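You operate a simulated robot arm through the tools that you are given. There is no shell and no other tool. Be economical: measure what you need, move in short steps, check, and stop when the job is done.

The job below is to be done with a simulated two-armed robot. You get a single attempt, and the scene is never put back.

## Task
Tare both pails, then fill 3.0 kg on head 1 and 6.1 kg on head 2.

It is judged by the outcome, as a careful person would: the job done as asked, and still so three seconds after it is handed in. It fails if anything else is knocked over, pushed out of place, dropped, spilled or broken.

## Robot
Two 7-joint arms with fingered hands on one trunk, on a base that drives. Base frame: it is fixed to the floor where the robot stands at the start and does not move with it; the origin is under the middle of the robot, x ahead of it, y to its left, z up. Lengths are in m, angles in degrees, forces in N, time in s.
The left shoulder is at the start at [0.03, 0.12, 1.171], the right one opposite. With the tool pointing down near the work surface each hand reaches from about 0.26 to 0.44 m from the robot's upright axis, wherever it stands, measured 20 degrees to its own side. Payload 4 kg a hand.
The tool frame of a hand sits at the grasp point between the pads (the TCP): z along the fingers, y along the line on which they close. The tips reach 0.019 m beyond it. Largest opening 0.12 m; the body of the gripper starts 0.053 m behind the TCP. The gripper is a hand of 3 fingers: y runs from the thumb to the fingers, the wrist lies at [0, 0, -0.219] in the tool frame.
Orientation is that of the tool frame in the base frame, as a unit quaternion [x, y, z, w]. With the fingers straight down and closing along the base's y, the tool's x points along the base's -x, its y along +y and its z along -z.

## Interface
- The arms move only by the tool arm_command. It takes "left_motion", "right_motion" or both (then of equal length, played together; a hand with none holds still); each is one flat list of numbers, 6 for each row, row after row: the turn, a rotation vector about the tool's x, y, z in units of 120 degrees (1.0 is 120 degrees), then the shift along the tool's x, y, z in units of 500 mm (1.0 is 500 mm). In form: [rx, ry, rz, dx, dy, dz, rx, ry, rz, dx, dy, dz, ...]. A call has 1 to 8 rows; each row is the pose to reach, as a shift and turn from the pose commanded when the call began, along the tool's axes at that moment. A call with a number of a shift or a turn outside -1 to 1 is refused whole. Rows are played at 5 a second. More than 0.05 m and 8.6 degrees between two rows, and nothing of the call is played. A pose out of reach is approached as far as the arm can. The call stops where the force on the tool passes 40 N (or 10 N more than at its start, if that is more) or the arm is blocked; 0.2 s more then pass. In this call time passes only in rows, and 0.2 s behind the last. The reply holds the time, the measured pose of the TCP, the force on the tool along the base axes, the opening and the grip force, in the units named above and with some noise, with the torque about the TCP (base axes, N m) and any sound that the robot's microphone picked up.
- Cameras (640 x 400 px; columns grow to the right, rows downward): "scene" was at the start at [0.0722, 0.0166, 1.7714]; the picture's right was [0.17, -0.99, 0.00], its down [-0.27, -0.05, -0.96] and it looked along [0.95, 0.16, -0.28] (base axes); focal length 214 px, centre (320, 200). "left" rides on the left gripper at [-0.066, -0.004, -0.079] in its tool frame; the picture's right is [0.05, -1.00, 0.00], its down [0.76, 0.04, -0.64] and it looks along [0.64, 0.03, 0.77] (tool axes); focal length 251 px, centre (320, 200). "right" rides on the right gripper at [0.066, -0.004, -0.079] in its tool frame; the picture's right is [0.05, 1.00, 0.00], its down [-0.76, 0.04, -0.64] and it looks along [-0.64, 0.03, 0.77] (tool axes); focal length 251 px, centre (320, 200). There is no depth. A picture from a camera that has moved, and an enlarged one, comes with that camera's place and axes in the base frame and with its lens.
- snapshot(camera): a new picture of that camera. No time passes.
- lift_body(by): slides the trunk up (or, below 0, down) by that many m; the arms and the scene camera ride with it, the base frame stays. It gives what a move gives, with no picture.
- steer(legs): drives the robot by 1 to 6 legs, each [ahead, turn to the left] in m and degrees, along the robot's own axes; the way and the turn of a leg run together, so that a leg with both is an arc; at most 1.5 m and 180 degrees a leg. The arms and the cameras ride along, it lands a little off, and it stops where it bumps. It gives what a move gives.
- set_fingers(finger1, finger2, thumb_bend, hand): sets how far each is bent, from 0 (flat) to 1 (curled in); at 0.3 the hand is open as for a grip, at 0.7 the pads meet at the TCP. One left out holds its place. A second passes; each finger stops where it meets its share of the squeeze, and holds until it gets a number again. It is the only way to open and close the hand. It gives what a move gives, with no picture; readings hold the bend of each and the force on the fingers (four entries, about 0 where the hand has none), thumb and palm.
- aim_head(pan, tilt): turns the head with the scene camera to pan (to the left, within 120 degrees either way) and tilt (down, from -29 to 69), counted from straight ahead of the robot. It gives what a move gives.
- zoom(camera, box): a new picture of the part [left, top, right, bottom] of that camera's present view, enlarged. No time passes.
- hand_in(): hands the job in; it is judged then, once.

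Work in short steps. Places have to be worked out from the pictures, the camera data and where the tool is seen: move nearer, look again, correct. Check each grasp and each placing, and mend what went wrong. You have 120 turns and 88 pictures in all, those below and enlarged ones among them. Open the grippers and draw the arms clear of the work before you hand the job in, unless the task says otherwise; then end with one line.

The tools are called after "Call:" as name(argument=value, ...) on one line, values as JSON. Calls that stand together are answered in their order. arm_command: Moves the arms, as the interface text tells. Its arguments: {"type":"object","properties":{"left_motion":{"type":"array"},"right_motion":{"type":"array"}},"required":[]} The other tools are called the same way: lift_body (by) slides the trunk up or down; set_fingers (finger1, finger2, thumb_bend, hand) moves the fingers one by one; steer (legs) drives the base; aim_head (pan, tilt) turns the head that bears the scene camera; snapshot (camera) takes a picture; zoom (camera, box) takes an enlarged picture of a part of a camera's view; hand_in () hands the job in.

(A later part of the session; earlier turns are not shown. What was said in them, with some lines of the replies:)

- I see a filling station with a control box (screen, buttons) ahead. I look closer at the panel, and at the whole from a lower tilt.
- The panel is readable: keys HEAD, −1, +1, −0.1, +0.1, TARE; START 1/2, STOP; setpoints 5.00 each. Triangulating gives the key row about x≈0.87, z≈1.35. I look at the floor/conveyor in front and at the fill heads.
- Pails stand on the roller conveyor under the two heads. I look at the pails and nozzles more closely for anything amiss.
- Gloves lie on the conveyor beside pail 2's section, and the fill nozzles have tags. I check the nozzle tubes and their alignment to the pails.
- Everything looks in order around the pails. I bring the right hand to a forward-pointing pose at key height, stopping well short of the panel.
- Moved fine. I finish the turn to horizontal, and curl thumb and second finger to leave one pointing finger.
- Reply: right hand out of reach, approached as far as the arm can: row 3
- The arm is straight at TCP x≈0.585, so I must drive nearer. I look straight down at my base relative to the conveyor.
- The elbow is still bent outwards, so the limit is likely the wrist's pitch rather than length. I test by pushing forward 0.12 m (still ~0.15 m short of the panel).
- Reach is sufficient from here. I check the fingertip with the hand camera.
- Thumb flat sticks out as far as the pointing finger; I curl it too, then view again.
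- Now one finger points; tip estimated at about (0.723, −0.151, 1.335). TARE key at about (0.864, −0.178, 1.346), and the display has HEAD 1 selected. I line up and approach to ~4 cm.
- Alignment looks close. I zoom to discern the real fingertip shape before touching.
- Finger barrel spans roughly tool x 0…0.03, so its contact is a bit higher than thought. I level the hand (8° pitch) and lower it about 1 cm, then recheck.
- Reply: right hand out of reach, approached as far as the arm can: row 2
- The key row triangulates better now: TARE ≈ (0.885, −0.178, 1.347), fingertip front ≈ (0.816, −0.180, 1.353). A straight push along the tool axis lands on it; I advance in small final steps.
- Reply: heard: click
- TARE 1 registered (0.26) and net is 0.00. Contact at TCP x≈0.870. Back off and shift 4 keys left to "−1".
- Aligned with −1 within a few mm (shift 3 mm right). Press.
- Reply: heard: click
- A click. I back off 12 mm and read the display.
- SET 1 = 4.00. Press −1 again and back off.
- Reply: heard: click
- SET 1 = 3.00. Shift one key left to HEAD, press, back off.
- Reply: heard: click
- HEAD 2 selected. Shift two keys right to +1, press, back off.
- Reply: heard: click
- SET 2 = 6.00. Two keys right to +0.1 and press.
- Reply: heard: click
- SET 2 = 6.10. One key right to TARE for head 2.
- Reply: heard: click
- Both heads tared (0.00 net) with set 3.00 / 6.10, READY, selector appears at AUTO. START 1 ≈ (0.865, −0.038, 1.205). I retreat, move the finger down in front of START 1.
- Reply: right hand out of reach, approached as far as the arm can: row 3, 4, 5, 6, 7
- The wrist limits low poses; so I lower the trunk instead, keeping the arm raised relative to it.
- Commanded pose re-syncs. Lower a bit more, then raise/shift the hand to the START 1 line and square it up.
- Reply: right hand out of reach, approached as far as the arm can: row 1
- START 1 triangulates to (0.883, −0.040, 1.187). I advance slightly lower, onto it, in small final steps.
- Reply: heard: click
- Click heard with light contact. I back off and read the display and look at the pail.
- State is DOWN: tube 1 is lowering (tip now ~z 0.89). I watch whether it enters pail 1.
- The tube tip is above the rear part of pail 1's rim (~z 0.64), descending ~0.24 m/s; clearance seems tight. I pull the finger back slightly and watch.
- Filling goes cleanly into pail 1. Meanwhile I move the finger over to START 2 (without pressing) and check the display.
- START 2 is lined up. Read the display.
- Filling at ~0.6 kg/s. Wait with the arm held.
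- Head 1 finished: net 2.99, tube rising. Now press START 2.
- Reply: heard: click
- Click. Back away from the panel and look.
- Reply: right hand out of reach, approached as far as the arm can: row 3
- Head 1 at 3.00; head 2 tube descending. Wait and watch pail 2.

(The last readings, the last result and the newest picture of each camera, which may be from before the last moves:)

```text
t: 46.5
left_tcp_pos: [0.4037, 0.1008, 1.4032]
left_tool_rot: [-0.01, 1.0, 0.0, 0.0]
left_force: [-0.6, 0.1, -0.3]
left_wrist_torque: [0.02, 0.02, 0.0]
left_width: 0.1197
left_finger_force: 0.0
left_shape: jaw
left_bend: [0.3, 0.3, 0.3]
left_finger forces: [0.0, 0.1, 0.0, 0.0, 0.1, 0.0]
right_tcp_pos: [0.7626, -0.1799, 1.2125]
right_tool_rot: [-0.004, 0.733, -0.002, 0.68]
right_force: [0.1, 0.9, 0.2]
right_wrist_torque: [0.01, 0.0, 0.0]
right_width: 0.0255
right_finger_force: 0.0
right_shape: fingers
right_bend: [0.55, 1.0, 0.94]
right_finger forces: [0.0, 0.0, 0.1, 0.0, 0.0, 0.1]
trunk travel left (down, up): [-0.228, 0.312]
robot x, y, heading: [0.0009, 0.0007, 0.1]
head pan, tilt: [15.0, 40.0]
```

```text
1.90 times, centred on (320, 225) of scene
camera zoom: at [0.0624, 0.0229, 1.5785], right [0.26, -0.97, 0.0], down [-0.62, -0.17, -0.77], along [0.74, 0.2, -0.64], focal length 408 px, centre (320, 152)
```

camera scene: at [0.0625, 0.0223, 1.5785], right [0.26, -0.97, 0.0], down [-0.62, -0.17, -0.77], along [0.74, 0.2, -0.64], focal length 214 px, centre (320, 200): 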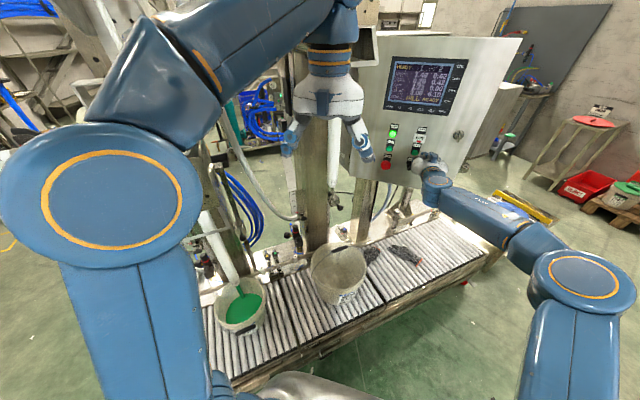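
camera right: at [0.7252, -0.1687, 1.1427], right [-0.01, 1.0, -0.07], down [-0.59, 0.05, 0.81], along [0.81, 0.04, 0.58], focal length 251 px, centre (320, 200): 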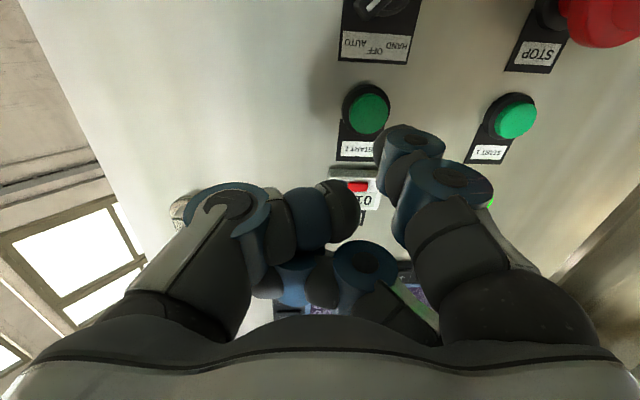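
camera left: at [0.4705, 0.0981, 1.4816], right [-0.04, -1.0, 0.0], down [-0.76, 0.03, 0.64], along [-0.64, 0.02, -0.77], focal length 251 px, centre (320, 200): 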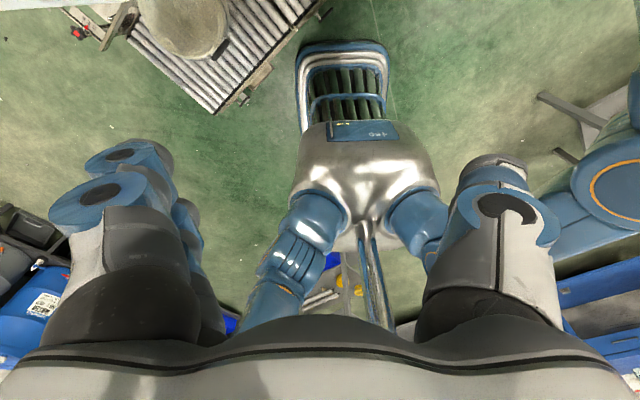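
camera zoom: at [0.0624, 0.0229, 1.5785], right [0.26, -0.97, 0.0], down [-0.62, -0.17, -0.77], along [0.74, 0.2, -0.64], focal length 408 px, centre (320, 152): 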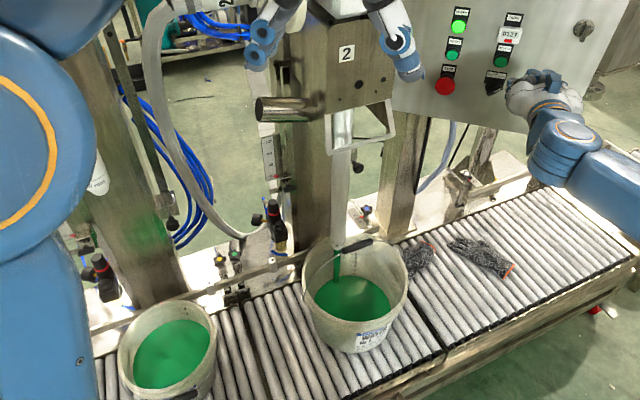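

Filling goes cleanly into pail 2. Meanwhile I open the right hand and draw the arm back.

Call:
arm_command(right_motion=[0, 0.0685, 0, -0.04, 0, -0.045, 0, 0.137, 0, -0.08, 0, -0.09, 0, 0.2055, 0, -0.12, 0, -0.135, 0, 0.274, 0, -0.16, 0, -0.18, 0, 0.3425, 0, -0.2, 0, -0.225, 0, 0.411, 0, -0.24, 0, -0.27, 0, 0.4795, 0, -0.28, 0, -0.315, 0, 0.548, 0, -0.32, 0, -0.36])

Call:
set_fingers(hand="right", finger1=0.3, finger2=0.3, thumb_bend=0.3)

Call:
zoom(camera="scene", box=[200, 40, 500, 240])

```text
t: 48.3
left_tcp_pos: [0.4044, 0.1031, 1.4023]
left_tool_rot: [-0.009, 1.0, -0.001, -0.001]
left_force: [-0.4, 0.9, -0.5]
left_wrist_torque: [-0.03, 0.01, 0.01]
left_width: 0.1199
left_finger_force: 0.0
left_shape: jaw
left_bend: [0.3, 0.3, 0.3]
left_finger forces: [0.0, 0.0, 0.0, 0.1, 0.0, 0.0]
right_tcp_pos: [0.5892, -0.175, 1.3825]
right_tool_rot: [-0.004, 0.985, -0.005, 0.174]
right_force: [0.3, 0.5, -0.1]
right_wrist_torque: [-0.05, 0.01, 0.03]
right_width: 0.0256
right_finger_force: 0.1
right_shape: fingers
right_bend: [0.55, 1.0, 0.94]
right_finger forces: [0.0, 0.1, 0.1, 0.1, 0.0, 0.0]
right hand out of reach, approached as far as the arm can: row 8
trunk travel left (down, up): [-0.228, 0.312]
robot x, y, heading: [0.0011, -0.0013, -0.1]
head pan, tilt: [15.0, 40.0]
```

```text
t: 49.3
left_tcp_pos: [0.4039, 0.1, 1.4033]
left_tool_rot: [-0.01, 1.0, 0.0, 0.0]
left_force: [-0.2, 1.2, -0.6]
left_wrist_torque: [0.0, -0.01, 0.0]
left_width: 0.1201
left_finger_force: 0.1
left_shape: jaw
left_bend: [0.3, 0.3, 0.3]
left_finger forces: [0.0, 0.1, 0.0, 0.1, 0.1, 0.1]
right_tcp_pos: [0.5894, -0.1785, 1.3831]
right_tool_rot: [-0.001, 0.985, -0.005, 0.175]
right_force: [-0.3, 0.0, -0.4]
right_wrist_torque: [0.0, 0.01, 0.01]
right_width: 0.1279
right_finger_force: 0.1
right_shape: fingers
right_bend: [0.3, 0.3, 0.3]
right_finger forces: [0.1, 0.0, 0.1, 0.0, 0.0, 0.0]
trunk travel left (down, up): [-0.228, 0.312]
robot x, y, heading: [0.0003, 0.0037, -0.0]
head pan, tilt: [15.0, 40.0]
```

```text
2.00 times, centred on (350, 140) of scene
camera zoom: at [0.0624, 0.023, 1.5785], right [0.26, -0.97, 0.0], down [-0.62, -0.17, -0.77], along [0.74, 0.2, -0.64], focal length 429 px, centre (260, 320)
```

zoom: 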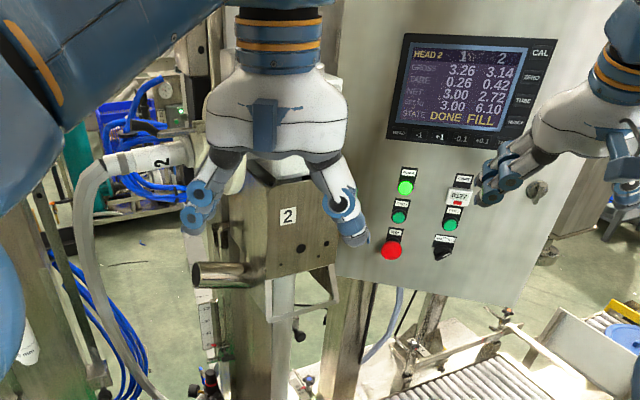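

Head 1 DONE at 3.00, head 2 filling. Draw the arm back further and wait.

Call:
arm_command(right_motion=[0, 0, 0, 0.07, 0, -0.025, 0, 0, 0, 0.14, 0, -0.05, 0, 0, 0, 0.21, 0, -0.075, 0, 0, 0, 0.28, 0, -0.1, 0, 0, 0, 0.28, 0, -0.1, 0, 0, 0, 0.28, 0, -0.1, 0, 0, 0, 0.28, 0, -0.1, 0, 0, 0, 0.28, 0, -0.1])

Call:
arm_command(right_motion=[0, 0, 0, 0, 0, 0, 0, 0, 0, 0, 0, 0, 0, 0, 0, 0, 0, 0, 0, 0, 0, 0, 0, 0, 0, 0, 0, 0, 0, 0, 0, 0, 0, 0, 0, 0, 0, 0, 0, 0, 0, 0, 0, 0, 0, 0, 0, 0])

Call:
arm_command(right_motion=[0, 0, 0, 0, 0, 0, 0, 0, 0, 0, 0, 0, 0, 0, 0, 0, 0, 0, 0, 0, 0, 0, 0, 0, 0, 0, 0, 0, 0, 0, 0, 0, 0, 0, 0, 0, 0, 0, 0, 0, 0, 0, 0, 0, 0, 0, 0, 0])

Call:
arm_command(right_motion=[0, 0, 0, 0, 0, 0, 0, 0, 0, 0, 0, 0, 0, 0, 0, 0, 0, 0, 0, 0, 0, 0, 0, 0, 0, 0, 0, 0, 0, 0, 0, 0, 0, 0, 0, 0, 0, 0, 0, 0, 0, 0, 0, 0, 0, 0, 0, 0])

Call:
snapshot(camera="scene")

Call:
zoom(camera="scene", box=[375, 50, 475, 125])

```text
t: 51.1
left_tcp_pos: [0.4041, 0.1006, 1.4032]
left_tool_rot: [-0.01, 1.0, 0.0, -0.001]
left_force: [-0.3, -0.2, 0.6]
left_wrist_torque: [0.0, -0.01, 0.0]
left_width: 0.1198
left_finger_force: 0.1
left_shape: jaw
left_bend: [0.3, 0.3, 0.3]
left_finger forces: [0.0, 0.1, 0.0, 0.1, 0.0, 0.0]
right_tcp_pos: [0.4398, -0.1772, 1.3817]
right_tool_rot: [-0.002, 0.984, -0.005, 0.176]
right_force: [0.4, 0.6, 0.2]
right_wrist_torque: [-0.01, 0.0, 0.02]
right_width: 0.1279
right_finger_force: 0.0
right_shape: fingers
right_bend: [0.3, 0.3, 0.3]
right_finger forces: [0.0, 0.0, 0.0, 0.0, 0.1, 0.0]
trunk travel left (down, up): [-0.228, 0.312]
robot x, y, heading: [-0.002, -0.005, 0.1]
head pan, tilt: [15.0, 40.0]
```

```text
t: 52.9
left_tcp_pos: [0.4049, 0.1012, 1.4032]
left_tool_rot: [-0.01, 1.0, 0.0, 0.0]
left_force: [-0.3, 0.2, 0.6]
left_wrist_torque: [0.0, 0.0, -0.03]
left_width: 0.1199
left_finger_force: 0.1
left_shape: jaw
left_bend: [0.3, 0.3, 0.3]
left_finger forces: [0.1, 0.0, 0.1, 0.0, 0.1, 0.1]
right_tcp_pos: [0.4403, -0.1786, 1.381]
right_tool_rot: [-0.001, 0.985, -0.005, 0.175]
right_force: [-0.3, 0.0, 0.7]
right_wrist_torque: [0.02, 0.01, -0.02]
right_width: 0.1279
right_finger_force: 0.1
right_shape: fingers
right_bend: [0.3, 0.3, 0.3]
right_finger forces: [0.0, 0.1, 0.0, 0.1, 0.1, 0.0]
trunk travel left (down, up): [-0.228, 0.312]
robot x, y, heading: [-0.0039, 0.0002, 0.2]
head pan, tilt: [15.0, 40.0]
```

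```text
t: 54.7
left_tcp_pos: [0.4046, 0.1009, 1.4027]
left_tool_rot: [-0.01, 1.0, 0.001, -0.001]
left_force: [-0.3, -0.3, -0.4]
left_wrist_torque: [0.02, -0.03, 0.0]
left_width: 0.1202
left_finger_force: 0.0
left_shape: jaw
left_bend: [0.3, 0.3, 0.3]
left_finger forces: [0.1, 0.1, 0.0, 0.0, 0.0, 0.0]
right_tcp_pos: [0.4395, -0.1786, 1.3821]
right_tool_rot: [-0.002, 0.985, -0.003, 0.175]
right_force: [-0.4, 0.5, 0.5]
right_wrist_torque: [0.02, 0.0, 0.0]
right_width: 0.128
right_finger_force: 0.1
right_shape: fingers
right_bend: [0.3, 0.3, 0.3]
right_finger forces: [0.0, 0.0, 0.0, 0.0, 0.0, 0.1]
trunk travel left (down, up): [-0.228, 0.312]
robot x, y, heading: [-0.0008, 0.0045, -0.3]
head pan, tilt: [15.0, 40.0]
```

```text
t: 56.5
left_tcp_pos: [0.4045, 0.1009, 1.4025]
left_tool_rot: [-0.01, 1.0, -0.001, -0.001]
left_force: [-0.9, 0.0, -0.2]
left_wrist_torque: [0.0, -0.04, 0.06]
left_width: 0.1197
left_finger_force: 0.0
left_shape: jaw
left_bend: [0.3, 0.3, 0.3]
left_finger forces: [0.0, 0.0, 0.1, 0.1, 0.0, 0.0]
right_tcp_pos: [0.4398, -0.1782, 1.3822]
right_tool_rot: [-0.002, 0.985, -0.004, 0.175]
right_force: [0.0, -0.4, -0.3]
right_wrist_torque: [0.0, 0.05, -0.04]
right_width: 0.1281
right_finger_force: 0.0
right_shape: fingers
right_bend: [0.3, 0.3, 0.3]
right_finger forces: [0.0, 0.0, 0.0, 0.1, 0.0, 0.0]
trunk travel left (down, up): [-0.228, 0.312]
robot x, y, heading: [0.0006, 0.001, -0.2]
head pan, tilt: [15.0, 40.0]
```

```text
29 pictures are left
camera scene: at [0.0622, 0.023, 1.5785], right [0.26, -0.97, 0.0], down [-0.62, -0.17, -0.77], along [0.74, 0.2, -0.64], focal length 214 px, centre (320, 200)
```

scene: 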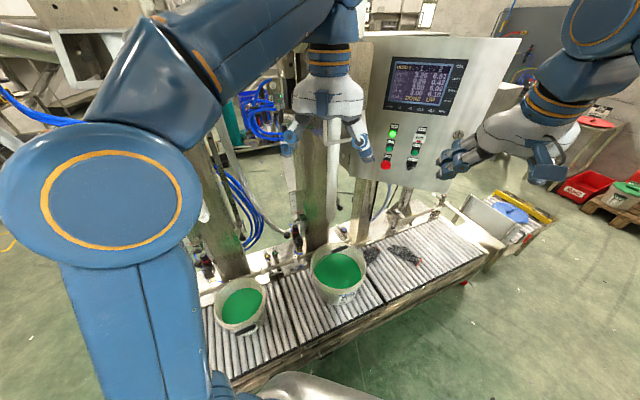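

```text
5.33 times, centred on (425, 88) of scene
camera zoom: at [0.0622, 0.023, 1.5785], right [0.26, -0.97, 0.0], down [-0.62, -0.17, -0.77], along [0.74, 0.2, -0.64], focal length 1144 px, centre (-240, 800)
```

zoom: 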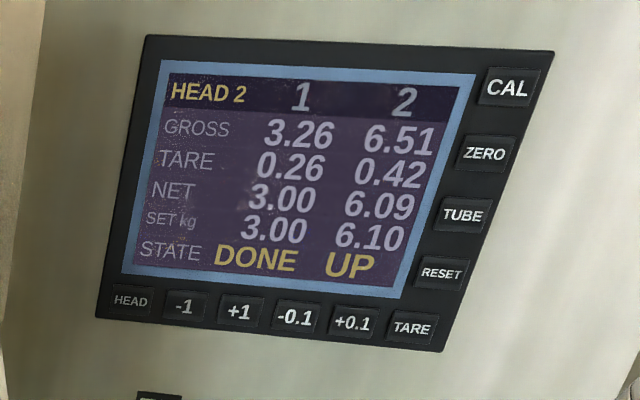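

Head 2 at 6.09 with its tube rising; I wait for DONE.

Call:
arm_command(right_motion=[0, 0, 0, 0, 0, 0, 0, 0, 0, 0, 0, 0, 0, 0, 0, 0, 0, 0, 0, 0, 0, 0, 0, 0, 0, 0, 0, 0, 0, 0, 0, 0, 0, 0, 0, 0, 0, 0, 0, 0, 0, 0, 0, 0, 0, 0, 0, 0])

Call:
arm_command(right_motion=[0, 0, 0, 0, 0, 0, 0, 0, 0, 0, 0, 0, 0, 0, 0, 0, 0, 0, 0, 0, 0, 0, 0, 0, 0, 0, 0, 0, 0, 0, 0, 0, 0, 0, 0, 0, 0, 0, 0, 0, 0, 0, 0, 0, 0, 0, 0, 0])

Call:
zoom(camera="scene", box=[375, 50, 475, 125])

Call:
zoom(camera="scene", box=[200, 200, 440, 360])

```text
t: 58.3
left_tcp_pos: [0.4041, 0.1005, 1.4033]
left_tool_rot: [-0.01, 1.0, -0.001, 0.0]
left_force: [-0.2, 0.8, -0.5]
left_wrist_torque: [0.02, -0.01, -0.04]
left_width: 0.1199
left_finger_force: 0.0
left_shape: jaw
left_bend: [0.3, 0.3, 0.3]
left_finger forces: [0.1, 0.0, 0.1, 0.0, 0.1, 0.0]
right_tcp_pos: [0.44, -0.1774, 1.3816]
right_tool_rot: [-0.001, 0.985, -0.004, 0.175]
right_force: [-0.3, 0.0, -0.4]
right_wrist_torque: [-0.01, -0.01, 0.04]
right_width: 0.128
right_finger_force: 0.2
right_shape: fingers
right_bend: [0.3, 0.3, 0.3]
right_finger forces: [0.0, 0.1, 0.0, 0.0, 0.0, 0.0]
trunk travel left (down, up): [-0.228, 0.312]
robot x, y, heading: [-0.0003, -0.0006, -0.1]
head pan, tilt: [15.0, 40.0]
```

```text
t: 60.1
left_tcp_pos: [0.4045, 0.1015, 1.403]
left_tool_rot: [-0.01, 1.0, 0.0, 0.0]
left_force: [-0.2, -0.3, 0.9]
left_wrist_torque: [-0.03, -0.01, -0.02]
left_width: 0.1197
left_finger_force: 0.0
left_shape: jaw
left_bend: [0.3, 0.3, 0.3]
left_finger forces: [0.0, 0.0, 0.0, 0.0, 0.0, 0.1]
right_tcp_pos: [0.4399, -0.1792, 1.3814]
right_tool_rot: [-0.001, 0.984, -0.005, 0.176]
right_force: [0.6, -0.2, 0.6]
right_wrist_torque: [-0.04, 0.0, 0.01]
right_width: 0.1277
right_finger_force: 0.0
right_shape: fingers
right_bend: [0.3, 0.3, 0.3]
right_finger forces: [0.0, 0.1, 0.1, 0.0, 0.0, 0.1]
trunk travel left (down, up): [-0.228, 0.312]
robot x, y, heading: [0.0003, -0.0015, -0.2]
head pan, tilt: [15.0, 40.0]
```

```text
5.33 times, centred on (425, 88) of scene
camera zoom: at [0.0622, 0.023, 1.5785], right [0.26, -0.97, 0.0], down [-0.62, -0.17, -0.77], along [0.74, 0.2, -0.64], focal length 1144 px, centre (-240, 800)
```

zoom: 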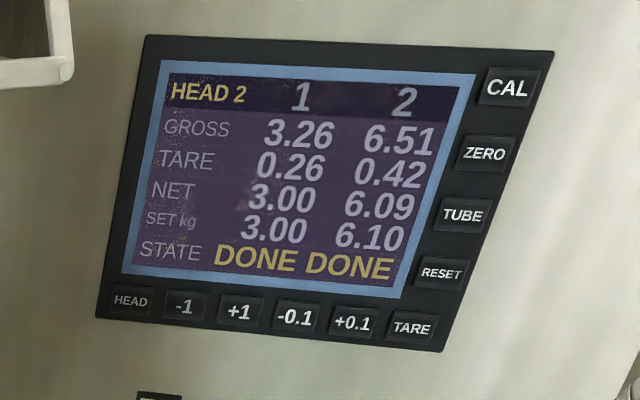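

```text
2.50 times, centred on (320, 280) of scene
camera zoom: at [0.0622, 0.023, 1.5785], right [0.26, -0.97, 0.0], down [-0.62, -0.17, -0.77], along [0.74, 0.2, -0.64], focal length 536 px, centre (320, 0)
```

zoom: 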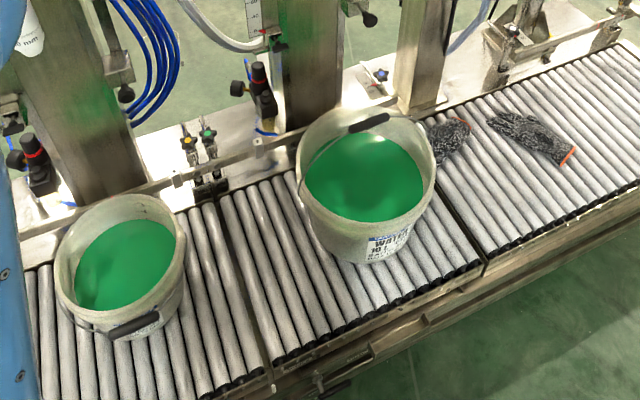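

Both heads show DONE (3.00 and 6.09 net), the pails stand in place with no spills, and the arms are clear with hands open. Handing in.

Call:
hand_in()

```text
The job is handed in.
```

Both pails were tared and filled: the display shows 3.00 kg net on head 1, and 6.09 kg net on head 2 against its 6.10 kg setpoint. Both heads read DONE, and I saw no spills.
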